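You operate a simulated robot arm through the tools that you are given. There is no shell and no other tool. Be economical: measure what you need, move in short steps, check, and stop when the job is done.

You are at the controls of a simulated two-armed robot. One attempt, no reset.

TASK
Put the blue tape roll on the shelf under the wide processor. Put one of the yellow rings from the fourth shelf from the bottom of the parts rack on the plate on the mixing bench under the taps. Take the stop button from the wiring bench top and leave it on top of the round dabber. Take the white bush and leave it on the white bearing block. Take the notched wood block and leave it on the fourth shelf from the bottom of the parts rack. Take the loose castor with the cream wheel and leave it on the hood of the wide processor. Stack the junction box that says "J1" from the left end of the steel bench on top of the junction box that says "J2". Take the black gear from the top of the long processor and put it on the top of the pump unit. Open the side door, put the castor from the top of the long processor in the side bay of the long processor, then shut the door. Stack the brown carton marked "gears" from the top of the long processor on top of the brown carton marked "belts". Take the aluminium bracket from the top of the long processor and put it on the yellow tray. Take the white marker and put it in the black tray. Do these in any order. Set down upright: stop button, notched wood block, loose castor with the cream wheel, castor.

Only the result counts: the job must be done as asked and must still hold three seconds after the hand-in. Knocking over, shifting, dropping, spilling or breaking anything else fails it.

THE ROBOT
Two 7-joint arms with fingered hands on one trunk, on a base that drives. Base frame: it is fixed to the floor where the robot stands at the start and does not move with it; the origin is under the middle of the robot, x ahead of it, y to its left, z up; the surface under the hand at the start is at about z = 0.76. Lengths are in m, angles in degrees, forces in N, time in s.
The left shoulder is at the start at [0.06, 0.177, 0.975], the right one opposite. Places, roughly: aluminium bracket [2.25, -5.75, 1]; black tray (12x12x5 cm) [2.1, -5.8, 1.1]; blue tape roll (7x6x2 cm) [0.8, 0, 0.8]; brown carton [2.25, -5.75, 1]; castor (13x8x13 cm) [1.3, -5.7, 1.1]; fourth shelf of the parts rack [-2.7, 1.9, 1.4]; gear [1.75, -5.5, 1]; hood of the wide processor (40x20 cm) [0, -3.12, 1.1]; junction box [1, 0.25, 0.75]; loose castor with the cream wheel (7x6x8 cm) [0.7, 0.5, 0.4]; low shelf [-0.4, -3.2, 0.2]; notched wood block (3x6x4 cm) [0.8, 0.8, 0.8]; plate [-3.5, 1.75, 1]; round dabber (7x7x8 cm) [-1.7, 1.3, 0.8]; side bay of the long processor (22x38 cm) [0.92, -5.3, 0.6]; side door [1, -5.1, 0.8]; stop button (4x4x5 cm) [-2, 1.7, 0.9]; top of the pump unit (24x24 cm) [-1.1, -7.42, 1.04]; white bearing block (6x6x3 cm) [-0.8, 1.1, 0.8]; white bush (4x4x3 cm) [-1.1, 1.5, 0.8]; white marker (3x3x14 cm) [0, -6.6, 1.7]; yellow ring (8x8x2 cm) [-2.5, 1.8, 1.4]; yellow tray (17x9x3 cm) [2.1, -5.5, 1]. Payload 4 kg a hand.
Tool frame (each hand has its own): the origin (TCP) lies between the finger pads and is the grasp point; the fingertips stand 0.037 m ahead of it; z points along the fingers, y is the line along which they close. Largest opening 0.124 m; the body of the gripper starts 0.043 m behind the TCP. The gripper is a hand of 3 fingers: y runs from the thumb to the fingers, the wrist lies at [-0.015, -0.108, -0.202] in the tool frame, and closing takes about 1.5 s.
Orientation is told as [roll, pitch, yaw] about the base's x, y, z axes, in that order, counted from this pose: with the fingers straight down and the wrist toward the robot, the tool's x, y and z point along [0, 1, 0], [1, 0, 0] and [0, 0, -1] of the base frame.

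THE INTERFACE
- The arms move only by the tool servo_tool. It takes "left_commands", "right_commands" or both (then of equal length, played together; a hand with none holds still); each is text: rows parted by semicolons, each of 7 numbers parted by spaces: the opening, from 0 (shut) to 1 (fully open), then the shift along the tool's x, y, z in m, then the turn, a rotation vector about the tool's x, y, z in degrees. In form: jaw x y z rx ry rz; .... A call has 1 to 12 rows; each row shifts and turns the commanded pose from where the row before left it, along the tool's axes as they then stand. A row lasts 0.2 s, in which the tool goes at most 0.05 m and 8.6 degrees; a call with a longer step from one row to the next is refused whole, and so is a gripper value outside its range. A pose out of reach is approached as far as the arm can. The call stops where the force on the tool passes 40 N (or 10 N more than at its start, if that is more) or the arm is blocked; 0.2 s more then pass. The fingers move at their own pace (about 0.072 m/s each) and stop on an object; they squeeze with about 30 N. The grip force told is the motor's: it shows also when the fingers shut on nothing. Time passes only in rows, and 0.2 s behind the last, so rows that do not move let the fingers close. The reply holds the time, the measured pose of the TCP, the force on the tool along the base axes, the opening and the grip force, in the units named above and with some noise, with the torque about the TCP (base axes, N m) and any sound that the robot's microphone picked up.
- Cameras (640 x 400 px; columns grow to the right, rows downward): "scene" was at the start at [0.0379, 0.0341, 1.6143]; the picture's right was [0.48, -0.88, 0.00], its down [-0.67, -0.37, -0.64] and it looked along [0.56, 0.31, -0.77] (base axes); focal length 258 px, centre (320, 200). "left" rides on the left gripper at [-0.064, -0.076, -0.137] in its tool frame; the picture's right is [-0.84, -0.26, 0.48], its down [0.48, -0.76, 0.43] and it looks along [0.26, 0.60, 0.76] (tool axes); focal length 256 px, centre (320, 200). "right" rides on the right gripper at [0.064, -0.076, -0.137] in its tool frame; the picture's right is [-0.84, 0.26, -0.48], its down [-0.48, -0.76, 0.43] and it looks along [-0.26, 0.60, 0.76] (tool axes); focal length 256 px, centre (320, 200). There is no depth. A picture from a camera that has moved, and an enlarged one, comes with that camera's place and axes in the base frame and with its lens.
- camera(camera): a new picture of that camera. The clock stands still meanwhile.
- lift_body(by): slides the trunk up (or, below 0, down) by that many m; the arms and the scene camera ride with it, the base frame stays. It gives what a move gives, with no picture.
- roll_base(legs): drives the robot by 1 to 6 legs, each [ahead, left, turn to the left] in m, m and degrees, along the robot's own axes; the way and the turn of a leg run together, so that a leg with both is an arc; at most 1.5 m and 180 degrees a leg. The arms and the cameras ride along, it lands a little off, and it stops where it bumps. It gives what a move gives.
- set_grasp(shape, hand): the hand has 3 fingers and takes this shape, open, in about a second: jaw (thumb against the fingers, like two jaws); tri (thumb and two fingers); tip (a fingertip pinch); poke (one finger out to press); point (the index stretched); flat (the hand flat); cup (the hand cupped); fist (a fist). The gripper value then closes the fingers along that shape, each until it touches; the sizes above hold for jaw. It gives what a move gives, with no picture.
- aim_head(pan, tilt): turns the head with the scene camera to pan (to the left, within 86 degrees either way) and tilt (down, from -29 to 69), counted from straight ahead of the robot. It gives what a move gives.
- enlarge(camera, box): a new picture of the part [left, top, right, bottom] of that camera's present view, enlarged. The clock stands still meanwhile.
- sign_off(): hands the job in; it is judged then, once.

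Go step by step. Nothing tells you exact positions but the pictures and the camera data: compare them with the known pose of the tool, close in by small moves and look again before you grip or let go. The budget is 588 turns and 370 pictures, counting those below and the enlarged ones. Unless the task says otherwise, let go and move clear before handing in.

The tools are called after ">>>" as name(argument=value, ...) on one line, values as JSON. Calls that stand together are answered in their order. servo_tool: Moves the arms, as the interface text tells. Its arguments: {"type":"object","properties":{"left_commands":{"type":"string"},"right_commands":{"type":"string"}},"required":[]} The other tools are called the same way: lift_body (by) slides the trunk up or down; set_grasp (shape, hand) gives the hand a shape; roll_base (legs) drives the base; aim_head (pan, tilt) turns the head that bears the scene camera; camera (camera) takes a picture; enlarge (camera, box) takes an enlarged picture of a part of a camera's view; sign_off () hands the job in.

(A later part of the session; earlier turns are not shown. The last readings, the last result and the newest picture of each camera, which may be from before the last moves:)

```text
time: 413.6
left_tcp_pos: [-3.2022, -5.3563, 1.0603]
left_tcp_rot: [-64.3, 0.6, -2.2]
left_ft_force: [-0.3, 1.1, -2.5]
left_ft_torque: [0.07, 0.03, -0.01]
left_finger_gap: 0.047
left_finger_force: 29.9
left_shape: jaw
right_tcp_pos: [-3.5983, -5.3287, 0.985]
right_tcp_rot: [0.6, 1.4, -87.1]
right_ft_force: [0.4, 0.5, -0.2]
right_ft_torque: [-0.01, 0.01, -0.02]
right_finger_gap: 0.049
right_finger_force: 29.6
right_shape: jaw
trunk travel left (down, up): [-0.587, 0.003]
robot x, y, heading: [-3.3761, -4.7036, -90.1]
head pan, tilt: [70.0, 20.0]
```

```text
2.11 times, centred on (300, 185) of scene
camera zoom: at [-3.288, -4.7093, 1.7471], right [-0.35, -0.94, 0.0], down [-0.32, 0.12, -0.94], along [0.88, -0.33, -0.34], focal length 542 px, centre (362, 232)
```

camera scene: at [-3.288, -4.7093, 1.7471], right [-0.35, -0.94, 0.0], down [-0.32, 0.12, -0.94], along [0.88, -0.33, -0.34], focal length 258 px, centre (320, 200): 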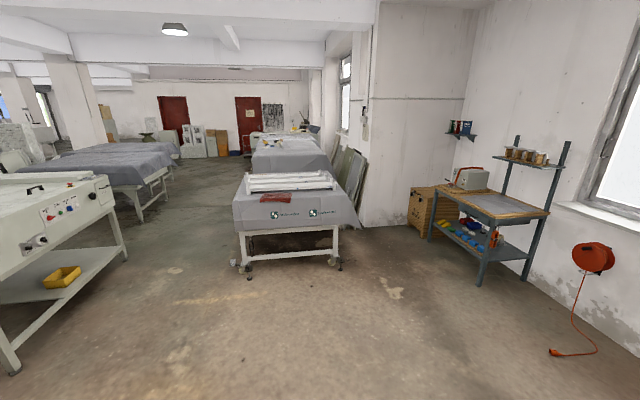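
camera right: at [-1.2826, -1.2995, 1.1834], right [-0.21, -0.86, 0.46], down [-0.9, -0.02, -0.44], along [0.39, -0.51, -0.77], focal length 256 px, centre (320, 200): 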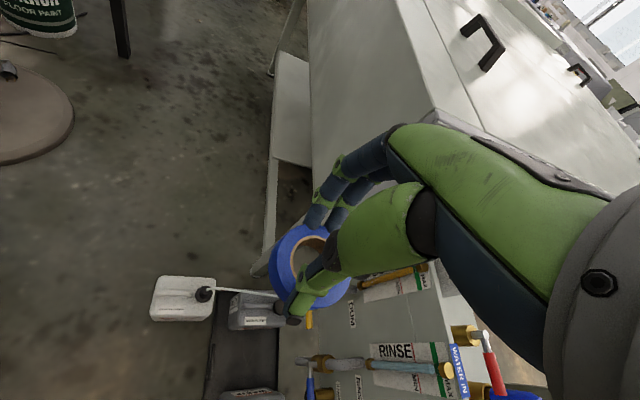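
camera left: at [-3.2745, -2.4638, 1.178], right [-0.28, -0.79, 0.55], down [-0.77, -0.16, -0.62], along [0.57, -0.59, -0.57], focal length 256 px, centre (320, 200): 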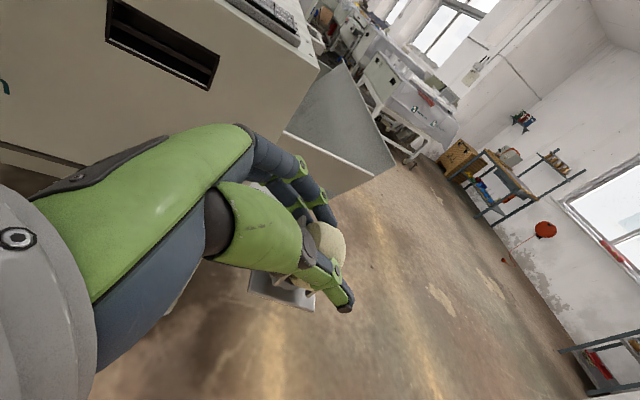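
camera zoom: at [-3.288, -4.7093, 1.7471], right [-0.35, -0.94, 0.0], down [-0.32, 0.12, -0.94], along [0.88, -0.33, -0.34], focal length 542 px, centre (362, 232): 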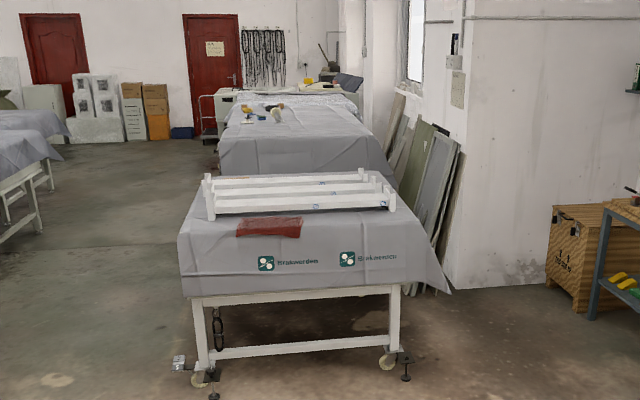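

The geometry is now consistent: the hood strip's south part is near (0, -3.12, 1.1) and the low shelf's south edge runs from (-1.3,-3.2) to (0,-3.47). I approach from the south, facing about 72°.

>>> roll_base(legs=[[0, 0, 90], [0.0, 0.5, 0], [1.4, 0, 0], [1.3, 0, 0]])

>>> aim_head(pan=45, tilt=28)

>>> camera(camera="scene")

```text
time: 433.1
left_tcp_pos: [-0.0249, -4.0016, 1.0594]
left_tcp_rot: [-64.2, 0.5, 88.7]
left_ft_force: [0.0, -1.0, -2.3]
left_ft_torque: [-0.03, 0.07, 0.01]
left_finger_gap: 0.0465
left_finger_force: 30.3
left_shape: jaw
right_tcp_pos: [-0.0444, -4.3968, 0.9852]
right_tcp_rot: [0.6, 1.3, 3.8]
right_ft_force: [0.0, -0.6, -1.0]
right_ft_torque: [0.0, -0.01, -0.01]
right_finger_gap: 0.0487
right_finger_force: 30.5
right_shape: jaw
trunk travel left (down, up): [-0.587, 0.003]
robot x, y, heading: [-0.6728, -4.1883, 0.6]
head pan, tilt: [70.0, 20.0]
```

```text
time: 434.0
left_tcp_pos: [-0.0244, -4.0029, 1.0612]
left_tcp_rot: [-64.4, 0.6, 88.6]
left_ft_force: [0.3, 0.1, -2.8]
left_ft_torque: [-0.04, 0.1, 0.01]
left_finger_gap: 0.0466
left_finger_force: 30.0
left_shape: jaw
right_tcp_pos: [-0.0453, -4.3969, 0.9849]
right_tcp_rot: [0.6, 1.4, 3.7]
right_ft_force: [0.1, 0.4, -0.6]
right_ft_torque: [0.01, 0.0, -0.01]
right_finger_gap: 0.0488
right_finger_force: 30.0
right_shape: jaw
trunk travel left (down, up): [-0.587, 0.003]
robot x, y, heading: [-0.6746, -4.183, 0.6]
head pan, tilt: [45.0, 28.0]
```

```text
159 pictures are left
camera scene: at [-0.6397, -4.1229, 1.7342], right [0.72, -0.7, 0.0], down [-0.33, -0.34, -0.88], along [0.62, 0.63, -0.47], focal length 258 px, centre (320, 200)
```

scene: 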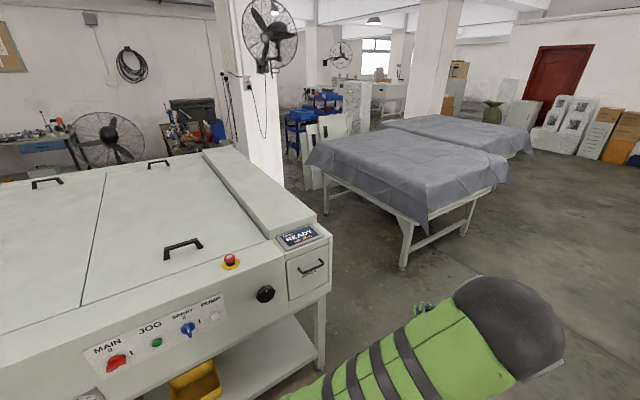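

The hood strip is clear: at y≈-3.1 its centre is x≈-0.01, top z≈1.1. I raise the left hand, retract the right and line up.

>>> servo_tool(left_commands="0 -0.04 0 -0.019 0 0 0;0 -0.04 0 -0.019 0 0 0;0 -0.04 0 -0.019 0 0 0;0 -0.04 0 -0.019 0 0 0;0 0 0 0 0 0 0", right_commands="0 0 -0.04 0 0 0 0;0 0 -0.04 0 0 0 0;0 0 -0.03 0 0 0 0;0 0 0 0 0 0 0;0 0 0 0 0 0 0")

>>> roll_base(legs=[[0.65, -0.1, 0], [0, 0, 76], [0.3, 0, 0]])

>>> aim_head(pan=10, tilt=45)

>>> camera(camera="scene")

>>> camera(camera="left")

```text
time: 435.2
left_tcp_pos: [-0.022, -4.0007, 1.2364]
left_tcp_rot: [-64.3, 0.7, 88.6]
left_ft_force: [1.0, -0.5, -2.1]
left_ft_torque: [-0.02, 0.03, -0.01]
left_finger_gap: 0.0463
left_finger_force: 30.1
left_shape: jaw
right_tcp_pos: [-0.1534, -4.4045, 0.9871]
right_tcp_rot: [0.6, 1.5, 3.7]
right_ft_force: [0.0, -0.8, -0.6]
right_ft_torque: [0.0, -0.01, 0.0]
right_finger_gap: 0.0486
right_finger_force: 30.0
right_shape: jaw
trunk travel left (down, up): [-0.587, 0.003]
robot x, y, heading: [-0.6759, -4.1851, 0.5]
head pan, tilt: [45.0, 28.0]
```

```text
time: 443.8
left_tcp_pos: [0.0219, -3.3086, 1.2351]
left_tcp_rot: [-64.3, 0.6, 165.0]
left_ft_force: [0.0, 0.1, -1.9]
left_ft_torque: [-0.05, -0.02, -0.01]
left_finger_gap: 0.0464
left_finger_force: 29.7
left_shape: jaw
right_tcp_pos: [0.3847, -3.5337, 0.9876]
right_tcp_rot: [0.6, 1.4, 80.2]
right_ft_force: [0.0, 0.4, -0.8]
right_ft_torque: [0.0, -0.01, 0.02]
right_finger_gap: 0.0486
right_finger_force: 30.4
right_shape: jaw
trunk travel left (down, up): [-0.587, 0.003]
robot x, y, heading: [0.0463, -3.9893, 77.0]
head pan, tilt: [45.0, 28.0]
```

```text
time: 444.8
left_tcp_pos: [0.0219, -3.3111, 1.2349]
left_tcp_rot: [-64.3, 0.7, 165.1]
left_ft_force: [-0.8, 0.2, -2.0]
left_ft_torque: [-0.09, -0.01, -0.02]
left_finger_gap: 0.0467
left_finger_force: 30.2
left_shape: jaw
right_tcp_pos: [0.3841, -3.5354, 0.9881]
right_tcp_rot: [0.5, 1.4, 80.3]
right_ft_force: [-0.5, 0.0, -0.2]
right_ft_torque: [0.0, -0.03, 0.02]
right_finger_gap: 0.0486
right_finger_force: 30.2
right_shape: jaw
trunk travel left (down, up): [-0.587, 0.003]
robot x, y, heading: [0.0467, -3.987, 76.9]
head pan, tilt: [10.0, 45.0]
```

```text
158 pictures are left
camera scene: at [0.0464, -3.939, 1.7085], right [1.0, -0.05, 0.0], down [-0.04, -0.71, -0.71], along [0.04, 0.71, -0.71], focal length 258 px, centre (320, 200)
```

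scene: 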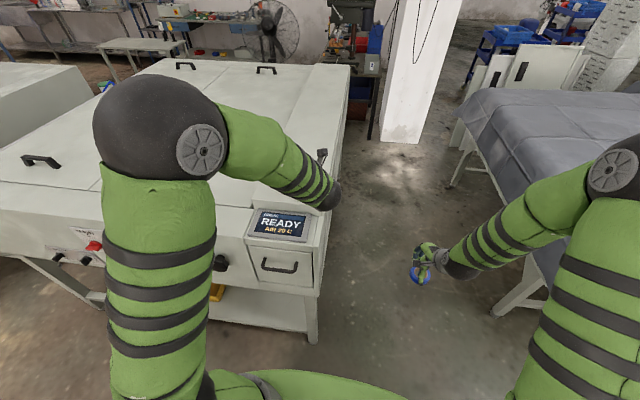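

```text
157 pictures are left
camera left: at [0.0706, -3.4234, 1.3542], right [0.45, 0.71, 0.55], down [0.79, -0.02, -0.62], along [-0.42, 0.71, -0.57], focal length 256 px, centre (320, 200)
```

left: 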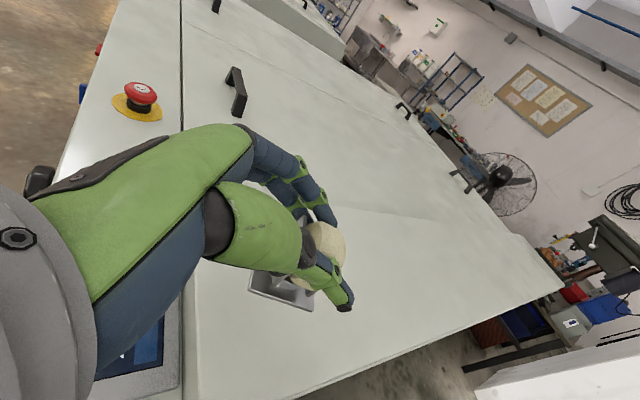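

The castor is level over the south end of the hood. I move it to the target spot and check.

>>> servo_tool(left_commands="0 -0.0143 0.0161 0.0297 0 0 0;0 -0.0143 0.0161 0.0297 0 0 0;0 -0.0143 0.0161 0.0297 0 0 0;0 -0.0143 0.0161 0.0297 0 0 0;0 -0.0143 0.0161 0.0297 0 0 0;0 0 0 0 0 0 0")

>>> camera(camera="left")

>>> camera(camera="scene")

```text
time: 446.2
left_tcp_pos: [-0.013, -3.1318, 1.236]
left_tcp_rot: [-64.4, 0.5, 165.1]
left_ft_force: [-0.1, -0.3, -2.9]
left_ft_torque: [-0.05, -0.05, -0.01]
left_finger_gap: 0.0464
left_finger_force: 29.9
left_shape: jaw
right_tcp_pos: [0.3833, -3.5341, 0.9873]
right_tcp_rot: [0.6, 1.3, 80.2]
right_ft_force: [-0.1, 0.2, -1.2]
right_ft_torque: [0.03, 0.01, 0.0]
right_finger_gap: 0.0487
right_finger_force: 29.9
right_shape: jaw
trunk travel left (down, up): [-0.587, 0.003]
robot x, y, heading: [0.0516, -3.9894, 77.1]
head pan, tilt: [10.0, 45.0]
```

```text
156 pictures are left
camera left: at [0.0353, -3.2435, 1.3537], right [0.45, 0.71, 0.55], down [0.79, -0.02, -0.62], along [-0.42, 0.71, -0.57], focal length 256 px, centre (320, 200)
```

left: 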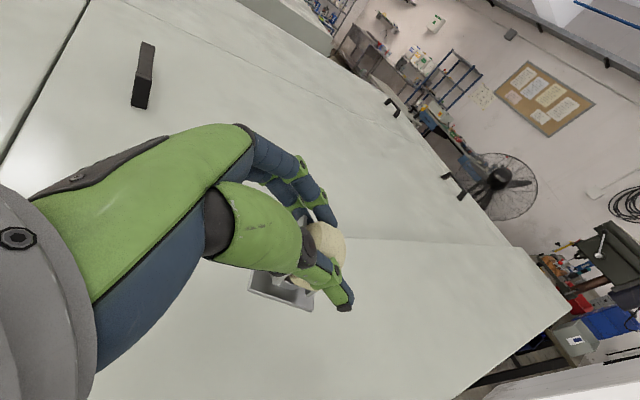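

```text
155 pictures are left
camera scene: at [0.0467, -3.9397, 1.7085], right [1.0, -0.05, 0.0], down [-0.04, -0.71, -0.71], along [0.04, 0.71, -0.71], focal length 258 px, centre (320, 200)
```

scene: 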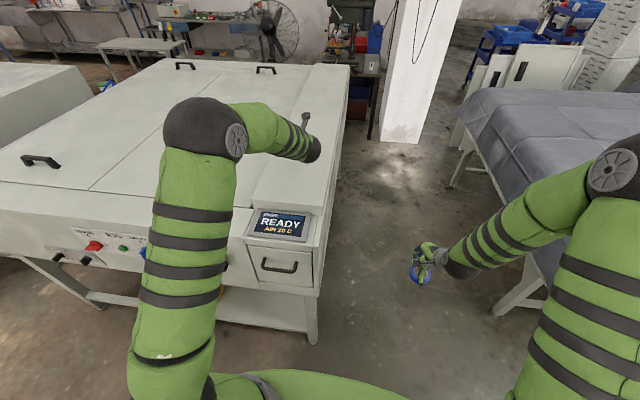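

Well centred on the strip. I lower in steps.

>>> servo_tool(left_commands="0 0.027 0 0.013 0 0 0;0 0.027 0 0.013 0 0 0;0 0.0 0 0 0 0 0")

>>> servo_tool(left_commands="0 0.009 0 0.0043 0 0 0;0 0 0 0 0 0 0")

>>> camera(camera="left")

```text
time: 447.0
left_tcp_pos: [-0.0117, -3.131, 1.1761]
left_tcp_rot: [-64.4, 0.6, 165.1]
left_ft_force: [-0.7, 0.6, -2.5]
left_ft_torque: [-0.01, -0.03, 0.0]
left_finger_gap: 0.0464
left_finger_force: 29.9
left_shape: jaw
right_tcp_pos: [0.384, -3.5356, 0.9871]
right_tcp_rot: [0.5, 1.4, 80.3]
right_ft_force: [-0.6, 0.0, -0.3]
right_ft_torque: [0.02, -0.02, 0.02]
right_finger_gap: 0.0487
right_finger_force: 30.0
right_shape: jaw
trunk travel left (down, up): [-0.587, 0.003]
robot x, y, heading: [0.0477, -3.9864, 77.3]
head pan, tilt: [10.0, 45.0]
```

```text
time: 447.6
left_tcp_pos: [-0.0127, -3.1321, 1.1654]
left_tcp_rot: [-64.3, 0.6, 165.2]
left_ft_force: [-0.5, 0.8, -3.1]
left_ft_torque: [-0.06, 0.0, 0.03]
left_finger_gap: 0.0464
left_finger_force: 30.1
left_shape: jaw
right_tcp_pos: [0.3838, -3.533, 0.9879]
right_tcp_rot: [0.6, 1.4, 80.2]
right_ft_force: [1.3, 0.3, -0.9]
right_ft_torque: [-0.01, 0.0, -0.01]
right_finger_gap: 0.0487
right_finger_force: 29.9
right_shape: jaw
trunk travel left (down, up): [-0.587, 0.003]
robot x, y, heading: [0.0529, -3.9839, 77.2]
head pan, tilt: [10.0, 45.0]
```

```text
154 pictures are left
camera left: at [0.0361, -3.2435, 1.2835], right [0.45, 0.71, 0.55], down [0.79, -0.02, -0.62], along [-0.42, 0.71, -0.57], focal length 256 px, centre (320, 200)
```

left: 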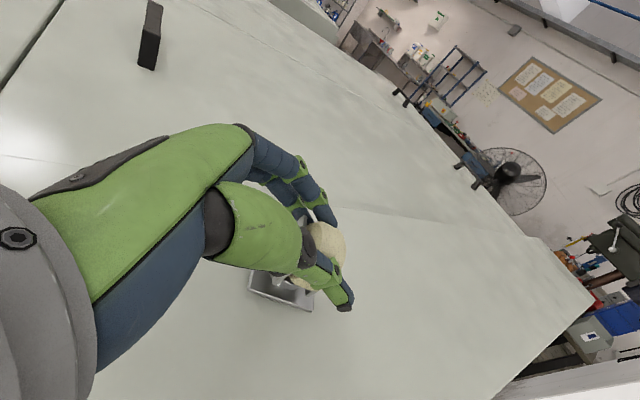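

>>> servo_tool(left_commands="0 0.007 0 0.0034 0 0 0;0 0 0 0 0 0 0")

>>> servo_tool(left_commands="0 0.0045 0 0.0022 0 0 0;0 0 0 0 0 0 0")

>>> servo_tool(left_commands="0 0.0045 0 0.0022 0 0 0;0 0 0 0 0 0 0")

>>> servo_tool(left_commands="0 0.0036 0 0.0017 0 0 0;0 0 0 0 0 0 0")

```text
time: 448.2
left_tcp_pos: [-0.014, -3.1318, 1.1616]
left_tcp_rot: [-64.7, 0.6, 165.3]
left_ft_force: [-2.0, -3.8, 13.6]
left_ft_torque: [0.48, 0.06, 0.06]
left_finger_gap: 0.0466
left_finger_force: 30.0
left_shape: jaw
right_tcp_pos: [0.384, -3.5351, 0.9875]
right_tcp_rot: [0.6, 1.4, 80.3]
right_ft_force: [-0.9, -0.2, -0.8]
right_ft_torque: [0.01, 0.0, 0.01]
right_finger_gap: 0.0486
right_finger_force: 29.8
right_shape: jaw
trunk travel left (down, up): [-0.587, 0.003]
robot x, y, heading: [0.0502, -3.9867, 77.0]
head pan, tilt: [10.0, 45.0]
```

```text
time: 448.8
left_tcp_pos: [-0.012, -3.1328, 1.159]
left_tcp_rot: [-64.8, 0.5, 165.2]
left_ft_force: [-2.5, -1.5, 34.4]
left_ft_torque: [1.1, 0.3, -0.06]
left_finger_gap: 0.0467
left_finger_force: 29.6
left_shape: jaw
right_tcp_pos: [0.3834, -3.5357, 0.9886]
right_tcp_rot: [0.6, 1.1, 80.3]
right_ft_force: [-0.3, 0.2, -0.6]
right_ft_torque: [0.0, 0.04, -0.02]
right_finger_gap: 0.0487
right_finger_force: 29.9
right_shape: jaw
trunk travel left (down, up): [-0.587, 0.003]
robot x, y, heading: [0.0461, -3.9889, 77.0]
head pan, tilt: [10.0, 45.0]
```

```text
time: 449.3
left_tcp_pos: [-0.0122, -3.1295, 1.1593]
left_tcp_rot: [-65.5, 0.5, 165.3]
left_ft_force: [-0.1, -4.5, 22.2]
left_ft_torque: [0.64, 0.21, 0.08]
left_finger_gap: 0.0474
left_finger_force: 30.2
left_shape: jaw
right_tcp_pos: [0.3845, -3.535, 0.9874]
right_tcp_rot: [0.6, 1.3, 80.2]
right_ft_force: [0.2, 0.3, -0.5]
right_ft_torque: [-0.04, -0.04, -0.06]
right_finger_gap: 0.0485
right_finger_force: 29.5
right_shape: jaw
trunk travel left (down, up): [-0.587, 0.003]
robot x, y, heading: [0.0482, -3.9881, 77.0]
head pan, tilt: [10.0, 45.0]
stopped in row 2 (left hand): the force on the tool passed its limit at 46 N (the readings are from after the stop); the commanded pose is now the measured one
```

```text
time: 450.0
left_tcp_pos: [-0.013, -3.1286, 1.1589]
left_tcp_rot: [-66.0, 0.3, 165.3]
left_ft_force: [-1.0, -2.9, 17.3]
left_ft_torque: [0.55, 0.19, 0.09]
left_finger_gap: 0.047
left_finger_force: 30.3
left_shape: jaw
right_tcp_pos: [0.3836, -3.5349, 0.9883]
right_tcp_rot: [0.6, 1.2, 80.2]
right_ft_force: [-0.5, -0.3, -0.8]
right_ft_torque: [0.04, 0.02, 0.01]
right_finger_gap: 0.0485
right_finger_force: 29.9
right_shape: jaw
trunk travel left (down, up): [-0.587, 0.003]
robot x, y, heading: [0.0501, -3.9888, 77.2]
head pan, tilt: [10.0, 45.0]
stopped in row 2 (left hand): the force on the tool passed its limit at 40 N (the readings are from after the stop); the commanded pose is now the measured one
```

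Firmly down. I relieve, open and withdraw along the tool axis.

>>> servo_tool(left_commands="0 -0.0027 0 -0.0013 0 0 0;0 0 0 0 0 0 0;0.45 0 0 0 0 0 0;0.55 0 0 0 0 0 0;0.65 0 0 0 0 0 0;0.75 0 0 0 0 0 0")

>>> camera(camera="left")

```text
time: 451.4
left_tcp_pos: [-0.0131, -3.1293, 1.1566]
left_tcp_rot: [-65.4, 0.3, 165.3]
left_ft_force: [-0.3, 0.4, -0.7]
left_ft_torque: [0.01, 0.03, -0.02]
left_finger_gap: 0.0929
left_finger_force: 0.0
left_shape: jaw
right_tcp_pos: [0.3837, -3.5342, 0.9884]
right_tcp_rot: [0.6, 1.4, 80.3]
right_ft_force: [0.5, 0.6, -0.9]
right_ft_torque: [0.02, -0.03, -0.03]
right_finger_gap: 0.0488
right_finger_force: 30.0
right_shape: jaw
trunk travel left (down, up): [-0.587, 0.003]
robot x, y, heading: [0.046, -3.9852, 77.1]
head pan, tilt: [10.0, 45.0]
```

```text
153 pictures are left
camera left: at [0.036, -3.2424, 1.2731], right [0.44, 0.7, 0.56], down [0.79, -0.01, -0.61], along [-0.42, 0.72, -0.55], focal length 256 px, centre (320, 200)
```

left: 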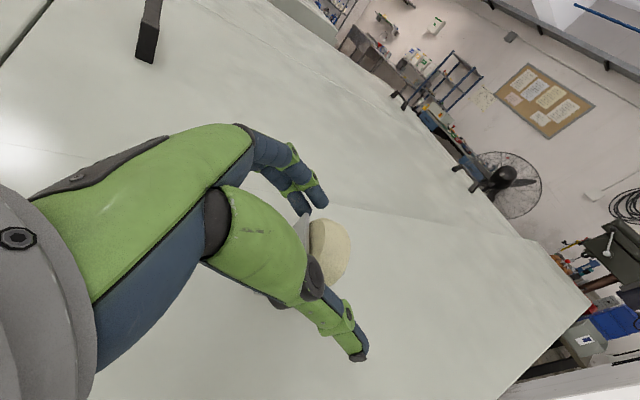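

>>> servo_tool(left_commands="0.8 0 0 -0.03 0 0 0;0.8 0 0 -0.04 0 0 0;0.8 0 0 -0.04 0 0 0;0.8 -0.02 0 -0.03 0 0 0;0.8 0 0 0 0 0 0")

>>> camera(camera="left")

>>> enlarge(camera="scene", box=[250, 100, 350, 200])

```text
time: 452.6
left_tcp_pos: [-0.0423, -3.2432, 1.2323]
left_tcp_rot: [-65.5, 0.3, 165.4]
left_ft_force: [-0.3, -0.1, 0.4]
left_ft_torque: [-0.01, -0.01, 0.01]
left_finger_gap: 0.0991
left_finger_force: 0.0
left_shape: jaw
right_tcp_pos: [0.3843, -3.5332, 0.9876]
right_tcp_rot: [0.7, 1.4, 80.2]
right_ft_force: [0.5, -0.4, -1.1]
right_ft_torque: [-0.01, 0.0, 0.0]
right_finger_gap: 0.0484
right_finger_force: 29.7
right_shape: jaw
trunk travel left (down, up): [-0.587, 0.003]
robot x, y, heading: [0.0455, -3.9868, 77.1]
head pan, tilt: [10.0, 45.0]
```

```text
152 pictures are left
camera left: at [0.0057, -3.3574, 1.3492], right [0.44, 0.7, 0.56], down [0.79, -0.01, -0.61], along [-0.42, 0.72, -0.55], focal length 256 px, centre (320, 200)
```

left: 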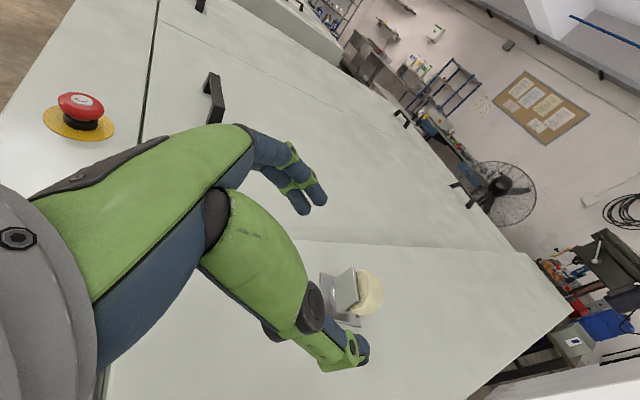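

```text
4.00 times, centred on (300, 150) of scene
camera zoom: at [0.0468, -3.9384, 1.7084], right [1.0, -0.05, 0.0], down [-0.04, -0.71, -0.71], along [0.04, 0.71, -0.71], focal length 1030 px, centre (400, 400)
```

zoom: 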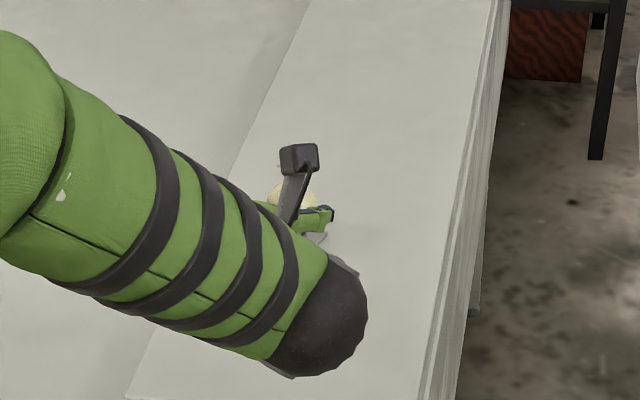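

The cream-wheel castor stands upright on the hood. Now the tape: I back off, bring the left hand to its normal pose and lower the trunk.

>>> roll_base(legs=[[-0.35, 0, 0]])

>>> servo_tool(left_commands="1 0 0 0 0 8 0;1 0 0 0 0 8 0;1 0 0 0 0 8 0;1 0 0 0 0 8 0;1 0 0 0 0 8 0;1 0 0 0 0 8 0;1 0 0 0 0 8 0;1 0 0 0 0 8 0;1 0 0 0 0 0 8;1 0 0 0 0 0 8;1 0 0 0 0 0 8;1 0 0 0 0 0 8")

>>> servo_tool(left_commands="1 0 0 0.03 0 0 8;1 0 0 0.03 0 0 8;1 0 0 0.03 0 0 8;1 0 0 0.03 0 0 8;1 0 0 0.03 0 0 8;1 0 0 0.03 0 0 8;1 0 0 0.03 0 0 8;1 0.03 -0.03 0.02 0 0 0;1 0.03 -0.03 0.02 0 0 0;1 0.03 -0.03 0 0 0 0;1 0 -0.04 0 0 0 0")

```text
time: 454.8
left_tcp_pos: [-0.122, -3.5857, 1.234]
left_tcp_rot: [-65.5, 0.5, 165.5]
left_ft_force: [0.8, -0.5, 0.6]
left_ft_torque: [0.01, -0.01, -0.02]
left_finger_gap: 0.0989
left_finger_force: 0.1
left_shape: jaw
right_tcp_pos: [0.305, -3.8752, 0.9886]
right_tcp_rot: [0.6, 1.3, 80.4]
right_ft_force: [-0.6, 0.1, -0.8]
right_ft_torque: [0.01, 0.01, -0.01]
right_finger_gap: 0.0482
right_finger_force: 29.5
right_shape: jaw
trunk travel left (down, up): [-0.587, 0.003]
robot x, y, heading: [-0.0284, -4.3265, 77.4]
head pan, tilt: [10.0, 45.0]
```

```text
time: 457.4
left_tcp_pos: [-0.1204, -3.5847, 1.2339]
left_tcp_rot: [-1.5, -0.5, 133.2]
left_ft_force: [-0.2, -0.6, 0.1]
left_ft_torque: [-0.02, 0.02, -0.01]
left_finger_gap: 0.1237
left_finger_force: 0.1
left_shape: jaw
right_tcp_pos: [0.3048, -3.8747, 0.9875]
right_tcp_rot: [0.6, 1.4, 80.3]
right_ft_force: [0.0, -0.2, -1.1]
right_ft_torque: [0.0, 0.05, 0.02]
right_finger_gap: 0.0486
right_finger_force: 29.7
right_shape: jaw
trunk travel left (down, up): [-0.587, 0.003]
robot x, y, heading: [-0.032, -4.3296, 77.3]
head pan, tilt: [10.0, 45.0]
```

```text
time: 459.8
left_tcp_pos: [-0.2359, -3.6864, 0.9801]
left_tcp_rot: [-0.4, -1.5, 77.4]
left_ft_force: [0.2, 0.4, 0.2]
left_ft_torque: [0.05, 0.01, 0.01]
left_finger_gap: 0.1237
left_finger_force: 0.0
left_shape: jaw
right_tcp_pos: [0.3065, -3.8754, 0.987]
right_tcp_rot: [0.5, 1.2, 80.4]
right_ft_force: [-0.2, -0.6, -0.6]
right_ft_torque: [-0.01, 0.0, -0.02]
right_finger_gap: 0.0486
right_finger_force: 30.1
right_shape: jaw
trunk travel left (down, up): [-0.587, 0.003]
robot x, y, heading: [-0.0295, -4.3312, 77.1]
head pan, tilt: [10.0, 45.0]
```

>>> roll_base(legs=[[0, 0.52, 0]])

>>> lift_body(by=-0.4)

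>>> lift_body(by=-0.1)

>>> aim_head(pan=0, tilt=40)

>>> camera(camera="scene")

>>> camera(camera="right")

```text
time: 462.9
left_tcp_pos: [-0.7458, -3.5725, 0.9794]
left_tcp_rot: [-0.4, -1.5, 77.6]
left_ft_force: [-0.3, 0.2, -0.9]
left_ft_torque: [0.04, -0.04, 0.04]
left_finger_gap: 0.1239
left_finger_force: 0.1
left_shape: jaw
right_tcp_pos: [-0.2036, -3.7586, 0.9873]
right_tcp_rot: [0.6, 1.4, 80.5]
right_ft_force: [-0.4, 0.4, -0.6]
right_ft_torque: [0.0, 0.0, 0.01]
right_finger_gap: 0.0485
right_finger_force: 30.2
right_shape: jaw
trunk travel left (down, up): [-0.587, 0.003]
robot x, y, heading: [-0.539, -4.2121, 77.6]
head pan, tilt: [10.0, 45.0]
```

```text
time: 466.7
left_tcp_pos: [-0.7444, -3.5722, 0.5811]
left_tcp_rot: [-0.6, -1.5, 77.6]
left_ft_force: [-0.2, -0.1, -0.7]
left_ft_torque: [0.01, -0.01, 0.01]
left_finger_gap: 0.1236
left_finger_force: 0.0
left_shape: jaw
right_tcp_pos: [-0.2041, -3.7591, 0.5866]
right_tcp_rot: [0.5, 1.5, 80.5]
right_ft_force: [0.3, 0.6, 0.9]
right_ft_torque: [0.0, 0.01, 0.0]
right_finger_gap: 0.0485
right_finger_force: 29.8
right_shape: jaw
trunk travel left (down, up): [-0.187, 0.403]
robot x, y, heading: [-0.5369, -4.2105, 77.3]
head pan, tilt: [10.0, 45.0]
```

```text
time: 468.0
left_tcp_pos: [-0.7455, -3.5734, 0.4795]
left_tcp_rot: [-0.5, -1.5, 77.6]
left_ft_force: [-0.7, 0.0, 0.8]
left_ft_torque: [0.02, 0.0, 0.03]
left_finger_gap: 0.1241
left_finger_force: 0.1
left_shape: jaw
right_tcp_pos: [-0.2036, -3.7599, 0.4879]
right_tcp_rot: [0.6, 1.4, 80.5]
right_ft_force: [0.6, 0.0, 0.2]
right_ft_torque: [0.01, 0.0, 0.0]
right_finger_gap: 0.0484
right_finger_force: 29.9
right_shape: jaw
trunk travel left (down, up): [-0.087, 0.503]
robot x, y, heading: [-0.5346, -4.2103, 77.3]
head pan, tilt: [10.0, 45.0]
```

```text
time: 468.8
left_tcp_pos: [-0.746, -3.5731, 0.4792]
left_tcp_rot: [-0.5, -1.5, 77.6]
left_ft_force: [-0.8, 0.2, 0.1]
left_ft_torque: [-0.01, -0.01, 0.01]
left_finger_gap: 0.1236
left_finger_force: 0.1
left_shape: jaw
right_tcp_pos: [-0.2033, -3.7593, 0.4877]
right_tcp_rot: [0.5, 1.4, 80.4]
right_ft_force: [0.9, 0.4, -0.4]
right_ft_torque: [-0.01, 0.03, -0.01]
right_finger_gap: 0.0486
right_finger_force: 30.3
right_shape: jaw
trunk travel left (down, up): [-0.087, 0.503]
robot x, y, heading: [-0.5396, -4.2157, 77.5]
head pan, tilt: [0.0, 40.0]
```

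```text
150 pictures are left
camera scene: at [-0.5243, -4.1637, 1.2157], right [0.98, -0.22, 0.0], down [-0.14, -0.63, -0.77], along [0.17, 0.75, -0.64], focal length 258 px, centre (320, 200)
```

scene: 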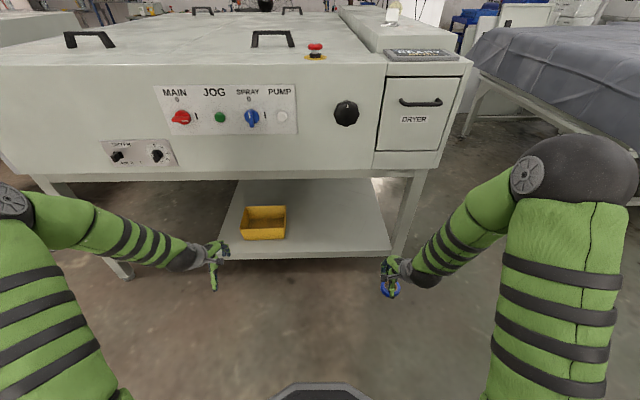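

```text
149 pictures are left
camera right: at [-0.277, -3.8201, 0.6258], right [0.88, 0.13, 0.47], down [0.35, -0.84, -0.42], along [0.34, 0.53, -0.78], focal length 256 px, centre (320, 200)
```

right: 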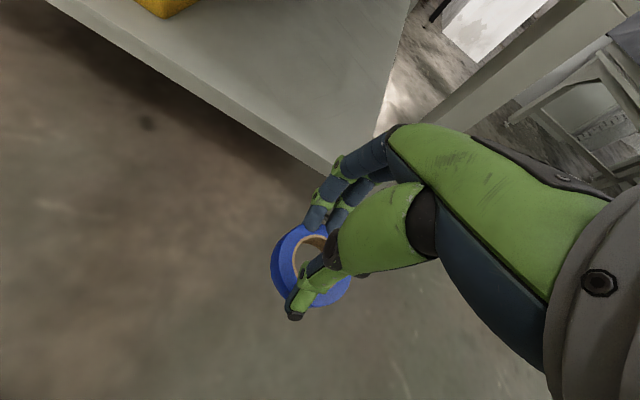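

The shelf is right below. I lower the right hand in front of it, then advance a little.

>>> servo_tool(right_commands="0 0 0 0.04 0 0 0;0 0 0 0.04 0 0 0;0 0 0 0.04 0 0 0;0 0 0 0.04 0 0 0;0 0 0 0.02 0 0 0;0 0 0 0 0 0 0")

>>> roll_base(legs=[[0.2, 0.03, 0]])

>>> camera(camera="right")

>>> camera(camera="scene")

```text
time: 470.1
left_tcp_pos: [-0.744, -3.572, 0.4789]
left_tcp_rot: [-0.5, -1.5, 77.5]
left_ft_force: [-0.1, 0.5, -0.6]
left_ft_torque: [-0.02, -0.01, 0.05]
left_finger_gap: 0.1236
left_finger_force: 0.0
left_shape: jaw
right_tcp_pos: [-0.2071, -3.7625, 0.3058]
right_tcp_rot: [0.6, 1.3, 80.4]
right_ft_force: [-0.7, 0.0, 0.4]
right_ft_torque: [0.0, -0.02, 0.0]
right_finger_gap: 0.0487
right_finger_force: 29.8
right_shape: jaw
trunk travel left (down, up): [-0.087, 0.503]
robot x, y, heading: [-0.5341, -4.2155, 77.3]
head pan, tilt: [0.0, 40.0]
```

```text
time: 471.8
left_tcp_pos: [-0.7301, -3.3705, 0.4806]
left_tcp_rot: [-0.6, -1.5, 77.5]
left_ft_force: [-0.2, -0.5, -0.7]
left_ft_torque: [-0.04, -0.02, 0.0]
left_finger_gap: 0.1239
left_finger_force: 0.1
left_shape: jaw
right_tcp_pos: [-0.192, -3.5616, 0.3071]
right_tcp_rot: [0.6, 1.4, 80.3]
right_ft_force: [-0.6, -0.9, -0.6]
right_ft_torque: [-0.03, 0.0, -0.01]
right_finger_gap: 0.0486
right_finger_force: 30.7
right_shape: jaw
trunk travel left (down, up): [-0.087, 0.503]
robot x, y, heading: [-0.523, -4.0129, 77.5]
head pan, tilt: [0.0, 40.0]
```

```text
148 pictures are left
camera right: at [-0.2657, -3.6231, 0.4446], right [0.88, 0.12, 0.47], down [0.34, -0.84, -0.42], along [0.34, 0.53, -0.78], focal length 256 px, centre (320, 200)
```

right: 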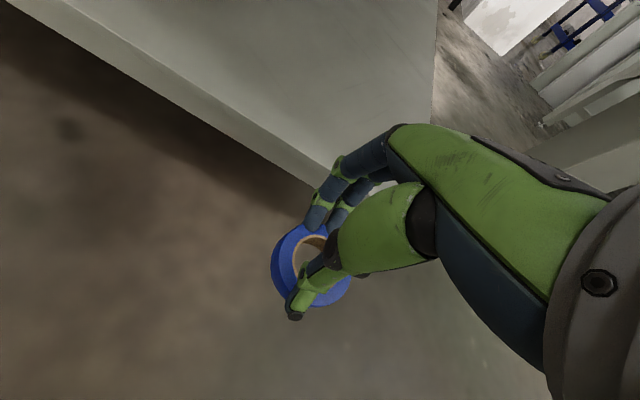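

```text
147 pictures are left
camera scene: at [-0.51, -3.9628, 1.2157], right [0.98, -0.22, 0.0], down [-0.14, -0.63, -0.77], along [0.17, 0.75, -0.64], focal length 258 px, centre (320, 200)
```

scene: 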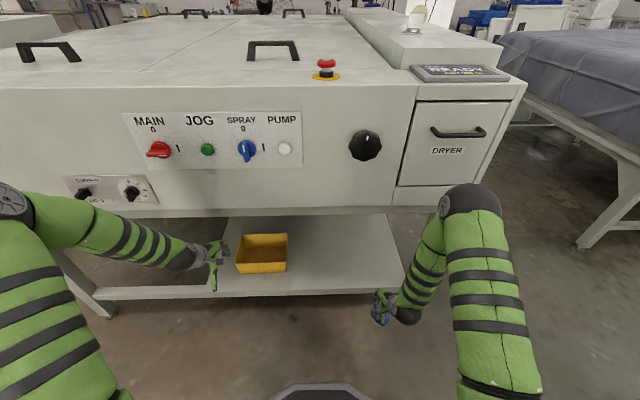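

>>> servo_tool(right_commands="0 0.0149 0.038 0 0 0 0;0 0.0149 0.038 0 0 0 0;0 0.0149 0.038 0 0 0 0;0 0.0149 0.038 0 0 0 0;0 0.0149 0.038 0 0 0 0;0 0.0149 0.038 0 0 0 0;0 0.0149 0.038 0 0 0 0;0 0 0 0 0 0 0")

>>> camera(camera="right")

>>> enlarge(camera="scene", box=[220, 200, 420, 330])

```text
time: 473.6
left_tcp_pos: [-0.7305, -3.372, 0.48]
left_tcp_rot: [-0.5, -1.4, 77.5]
left_ft_force: [-0.5, -0.6, -0.3]
left_ft_torque: [0.04, 0.0, 0.04]
left_finger_gap: 0.1236
left_finger_force: 0.0
left_shape: jaw
right_tcp_pos: [-0.2507, -3.2817, 0.3002]
right_tcp_rot: [0.6, 1.4, 80.4]
right_ft_force: [0.5, 0.1, -0.3]
right_ft_torque: [0.02, -0.05, 0.0]
right_finger_gap: 0.0484
right_finger_force: 30.3
right_shape: jaw
trunk travel left (down, up): [-0.087, 0.503]
robot x, y, heading: [-0.5231, -4.011, 77.2]
head pan, tilt: [0.0, 40.0]
```

```text
146 pictures are left
camera right: at [-0.3243, -3.3426, 0.4393], right [0.88, 0.12, 0.47], down [0.34, -0.84, -0.42], along [0.34, 0.53, -0.78], focal length 256 px, centre (320, 200)
```

right: 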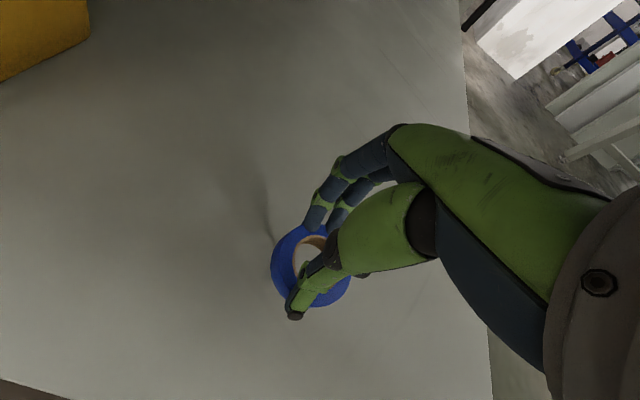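

```text
3.08 times, centred on (320, 265) of scene
camera zoom: at [-0.5101, -3.9626, 1.2157], right [0.98, -0.22, 0.0], down [-0.14, -0.63, -0.77], along [0.17, 0.75, -0.64], focal length 792 px, centre (320, 0)
```

zoom: 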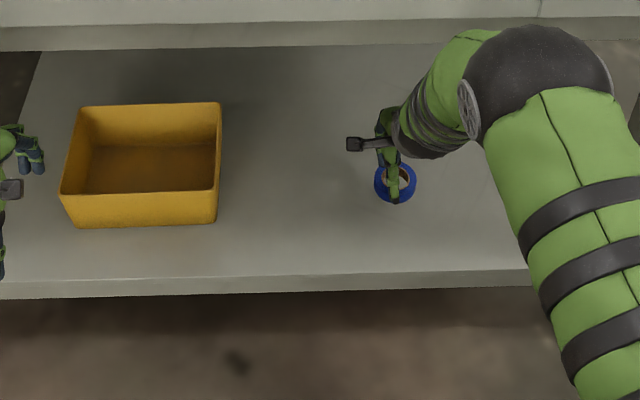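

Over the shelf's free part. I lower until contact.

>>> servo_tool(right_commands="0 0 0 0.03 0 0 0;0 0 0 0.01 0 0 0;0 0 0 0 0 0 0")

>>> servo_tool(right_commands="0 0 0 0.008 0 0 0;0 0 0 0 0 0 0")

>>> servo_tool(right_commands="0 0 0 0.006 0 0 0;0 0 0 0 0 0 0")

>>> enlarge(camera="scene", box=[300, 210, 400, 280])

```text
time: 474.4
left_tcp_pos: [-0.7306, -3.3723, 0.4809]
left_tcp_rot: [-0.5, -1.5, 77.5]
left_ft_force: [0.0, -0.4, 0.4]
left_ft_torque: [-0.02, -0.06, 0.0]
left_finger_gap: 0.1237
left_finger_force: 0.0
left_shape: jaw
right_tcp_pos: [-0.2516, -3.2814, 0.2644]
right_tcp_rot: [0.6, 1.2, 80.4]
right_ft_force: [-0.5, -3.4, 20.3]
right_ft_torque: [-0.7, 0.07, -0.03]
right_finger_gap: 0.048
right_finger_force: 29.8
right_shape: jaw
trunk travel left (down, up): [-0.087, 0.503]
robot x, y, heading: [-0.5182, -4.0121, 77.4]
head pan, tilt: [0.0, 40.0]
```

```text
time: 474.8
left_tcp_pos: [-0.7298, -3.3719, 0.4806]
left_tcp_rot: [-0.5, -1.4, 77.3]
left_ft_force: [0.3, -0.5, 0.0]
left_ft_torque: [0.01, 0.0, 0.02]
left_finger_gap: 0.1238
left_finger_force: 0.1
left_shape: jaw
right_tcp_pos: [-0.2521, -3.276, 0.265]
right_tcp_rot: [0.9, 0.4, 80.4]
right_ft_force: [-0.9, -4.5, 21.0]
right_ft_torque: [-0.83, 0.05, -0.02]
right_finger_gap: 0.0485
right_finger_force: 30.4
right_shape: jaw
trunk travel left (down, up): [-0.087, 0.503]
robot x, y, heading: [-0.5215, -4.0116, 77.1]
head pan, tilt: [0.0, 40.0]
stopped in row 1 (right hand): the force on the tool passed its limit at 47 N (the readings are from after the stop); the commanded pose is now the measured one
```

```text
time: 475.1
left_tcp_pos: [-0.7286, -3.3723, 0.4797]
left_tcp_rot: [-0.4, -1.6, 77.4]
left_ft_force: [-1.2, 0.5, 0.1]
left_ft_torque: [-0.04, -0.06, 0.01]
left_finger_gap: 0.1237
left_finger_force: 0.1
left_shape: jaw
right_tcp_pos: [-0.253, -3.2747, 0.2641]
right_tcp_rot: [0.8, 0.2, 80.4]
right_ft_force: [-0.3, -4.4, 20.4]
right_ft_torque: [-0.8, 0.11, -0.03]
right_finger_gap: 0.0485
right_finger_force: 29.6
right_shape: jaw
trunk travel left (down, up): [-0.087, 0.503]
robot x, y, heading: [-0.521, -4.0147, 77.2]
head pan, tilt: [0.0, 40.0]
stopped in row 1 (right hand): the force on the tool passed its limit at 44 N (the readings are from after the stop); the commanded pose is now the measured one
```

```text
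5.71 times, centred on (350, 245) of scene
camera zoom: at [-0.5107, -3.9644, 1.2157], right [0.98, -0.22, 0.0], down [-0.14, -0.63, -0.77], along [0.17, 0.75, -0.64], focal length 1472 px, centre (149, -57)
```

zoom: 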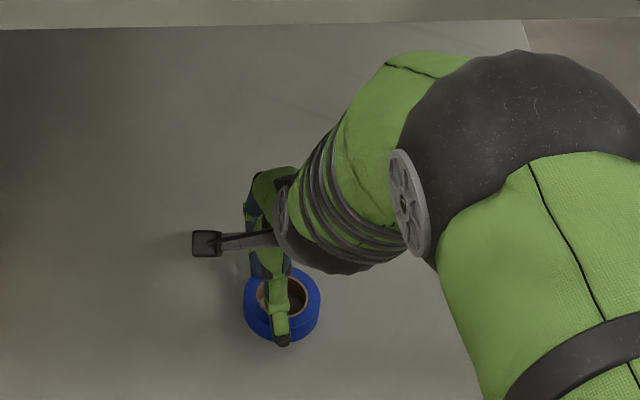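

On the shelf. I open and withdraw.

>>> servo_tool(right_commands="0 0 0 -0.003 0 0 0;0.45 0 0 0 0 0 0;0.6 0 0 0 0 0 0;0.75 0 0 0 0 0 0;0.85 0 0 0 0 0 0;0.85 0 0 -0.03 0 0 0;0.85 0 0 -0.03 0 0 0;0.85 0 -0.04 0 0 0 0;0.85 0 -0.04 0 0 0 0;0.85 0 -0.04 0 0 0 0;0.85 0 -0.04 0 0 0 0;0.85 0 -0.04 0 0 0 0")

>>> enlarge(camera="scene", box=[220, 200, 420, 330])

```text
time: 477.7
left_tcp_pos: [-0.7297, -3.3723, 0.4794]
left_tcp_rot: [-0.5, -1.5, 77.4]
left_ft_force: [0.5, 0.3, 0.1]
left_ft_torque: [-0.01, 0.02, 0.0]
left_finger_gap: 0.1234
left_finger_force: 0.0
left_shape: jaw
right_tcp_pos: [-0.2843, -3.4741, 0.3246]
right_tcp_rot: [0.8, 0.4, 80.4]
right_ft_force: [0.2, 0.4, 0.1]
right_ft_torque: [0.01, -0.01, -0.01]
right_finger_gap: 0.1053
right_finger_force: 0.0
right_shape: jaw
trunk travel left (down, up): [-0.087, 0.503]
robot x, y, heading: [-0.5227, -4.0131, 77.4]
head pan, tilt: [0.0, 40.0]
```

```text
3.08 times, centred on (320, 265) of scene
camera zoom: at [-0.5101, -3.9627, 1.2157], right [0.98, -0.22, 0.0], down [-0.14, -0.63, -0.77], along [0.17, 0.75, -0.64], focal length 792 px, centre (320, 0)
```

zoom: 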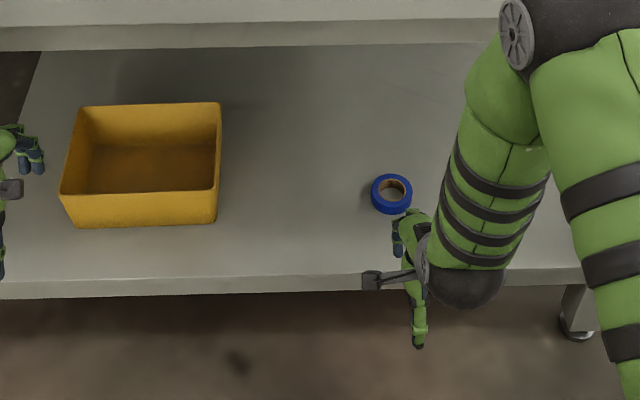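

The tape lies on the shelf. Next the long processor: I back off, raise the trunk, turn east and look.

>>> roll_base(legs=[[-0.2, 0, 0]])

>>> lift_body(by=0.4)

>>> lift_body(by=0.1)

>>> roll_base(legs=[[0, 0, -87], [0.8, 0, 0]])

>>> aim_head(pan=-30, tilt=25)

>>> camera(camera="scene")

```text
time: 479.3
left_tcp_pos: [-0.7733, -3.5672, 0.4788]
left_tcp_rot: [-0.5, -1.5, 77.4]
left_ft_force: [0.4, 0.0, -0.6]
left_ft_torque: [0.0, 0.02, -0.02]
left_finger_gap: 0.1238
left_finger_force: 0.1
left_shape: jaw
right_tcp_pos: [-0.3286, -3.6693, 0.3253]
right_tcp_rot: [0.8, 0.3, 80.4]
right_ft_force: [-1.2, 0.2, -0.4]
right_ft_torque: [0.01, 0.01, 0.02]
right_finger_gap: 0.1053
right_finger_force: 0.1
right_shape: jaw
trunk travel left (down, up): [-0.087, 0.503]
robot x, y, heading: [-0.565, -4.2097, 77.1]
head pan, tilt: [0.0, 40.0]
```

```text
time: 483.2
left_tcp_pos: [-0.7735, -3.5664, 0.8791]
left_tcp_rot: [-0.5, -1.5, 77.3]
left_ft_force: [0.1, 0.4, -0.3]
left_ft_torque: [0.0, 0.01, -0.01]
left_finger_gap: 0.1237
left_finger_force: 0.1
left_shape: jaw
right_tcp_pos: [-0.3287, -3.6696, 0.7255]
right_tcp_rot: [0.8, 0.4, 80.3]
right_ft_force: [0.2, 0.5, -0.5]
right_ft_torque: [0.02, 0.01, 0.01]
right_finger_gap: 0.1053
right_finger_force: 0.1
right_shape: jaw
trunk travel left (down, up): [-0.487, 0.103]
robot x, y, heading: [-0.5696, -4.2088, 77.3]
head pan, tilt: [0.0, 40.0]
```

```text
time: 484.5
left_tcp_pos: [-0.7734, -3.5668, 0.9789]
left_tcp_rot: [-0.5, -1.6, 77.4]
left_ft_force: [-0.4, -0.1, -0.1]
left_ft_torque: [-0.03, -0.02, 0.03]
left_finger_gap: 0.1237
left_finger_force: 0.1
left_shape: jaw
right_tcp_pos: [-0.328, -3.6692, 0.8242]
right_tcp_rot: [0.8, 0.4, 80.4]
right_ft_force: [0.2, -0.3, 0.6]
right_ft_torque: [-0.01, 0.01, 0.01]
right_finger_gap: 0.1052
right_finger_force: 0.0
right_shape: jaw
trunk travel left (down, up): [-0.587, 0.003]
robot x, y, heading: [-0.5664, -4.2105, 77.2]
head pan, tilt: [0.0, 40.0]
```

```text
time: 492.5
left_tcp_pos: [0.8553, -4.0973, 0.9797]
left_tcp_rot: [-0.5, -1.5, -9.3]
left_ft_force: [-0.1, -0.5, -0.7]
left_ft_torque: [-0.01, 0.02, 0.04]
left_finger_gap: 0.1236
left_finger_force: 0.2
left_shape: jaw
right_tcp_pos: [0.7767, -4.5484, 0.8252]
right_tcp_rot: [0.8, 0.6, -6.4]
right_ft_force: [0.0, 0.3, -0.9]
right_ft_torque: [0.01, -0.02, 0.01]
right_finger_gap: 0.1054
right_finger_force: 0.1
right_shape: jaw
trunk travel left (down, up): [-0.587, 0.003]
robot x, y, heading: [0.2286, -4.3409, -9.6]
head pan, tilt: [0.0, 40.0]
```

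```text
time: 493.4
left_tcp_pos: [0.8541, -4.0969, 0.9803]
left_tcp_rot: [-0.5, -1.5, -9.4]
left_ft_force: [0.2, 0.5, -0.2]
left_ft_torque: [0.01, -0.02, -0.01]
left_finger_gap: 0.1235
left_finger_force: 0.0
left_shape: jaw
right_tcp_pos: [0.7768, -4.5485, 0.8251]
right_tcp_rot: [0.8, 0.4, -6.4]
right_ft_force: [0.8, -0.3, 0.1]
right_ft_torque: [0.0, -0.01, 0.0]
right_finger_gap: 0.1052
right_finger_force: 0.0
right_shape: jaw
trunk travel left (down, up): [-0.587, 0.003]
robot x, y, heading: [0.2227, -4.3402, -9.5]
head pan, tilt: [-30.0, 25.0]
```

```text
142 pictures are left
camera scene: at [0.2669, -4.3963, 1.739], right [-0.64, -0.77, 0.0], down [-0.33, 0.27, -0.91], along [0.7, -0.58, -0.42], focal length 258 px, centre (320, 200)
```

scene: 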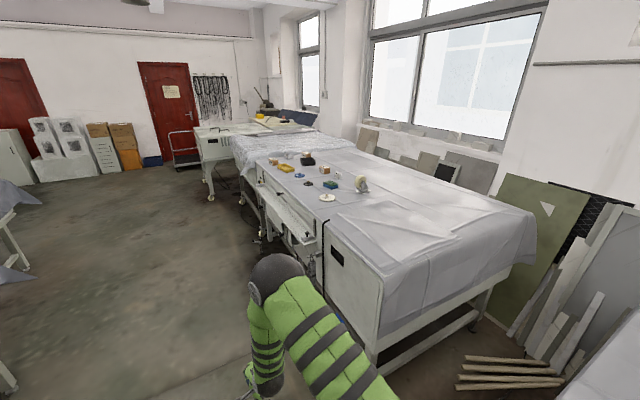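

>>> enlarge(camera="scene", box=[240, 130, 400, 230])

>>> enlarge(camera="scene", box=[230, 190, 430, 370])

```text
4.00 times, centred on (320, 180) of scene
camera zoom: at [0.2669, -4.3963, 1.739], right [-0.64, -0.77, 0.0], down [-0.33, 0.27, -0.91], along [0.7, -0.58, -0.42], focal length 1030 px, centre (320, 280)
```

zoom: 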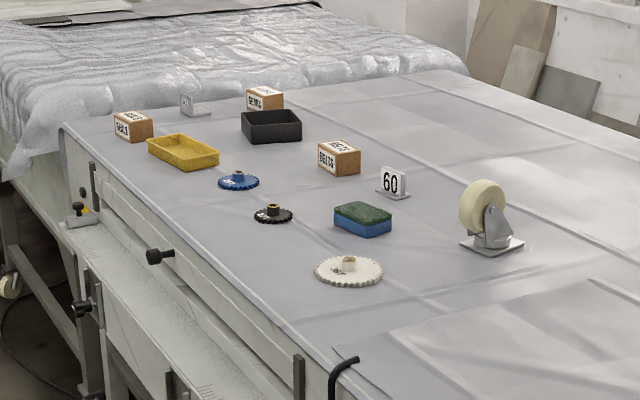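

```text
2.22 times, centred on (330, 280) of scene
camera zoom: at [0.2669, -4.3963, 1.739], right [-0.64, -0.77, 0.0], down [-0.33, 0.27, -0.91], along [0.7, -0.58, -0.42], focal length 572 px, centre (298, 22)
```

zoom: 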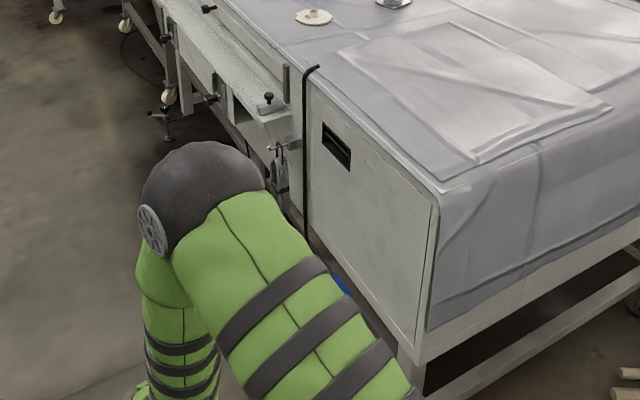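

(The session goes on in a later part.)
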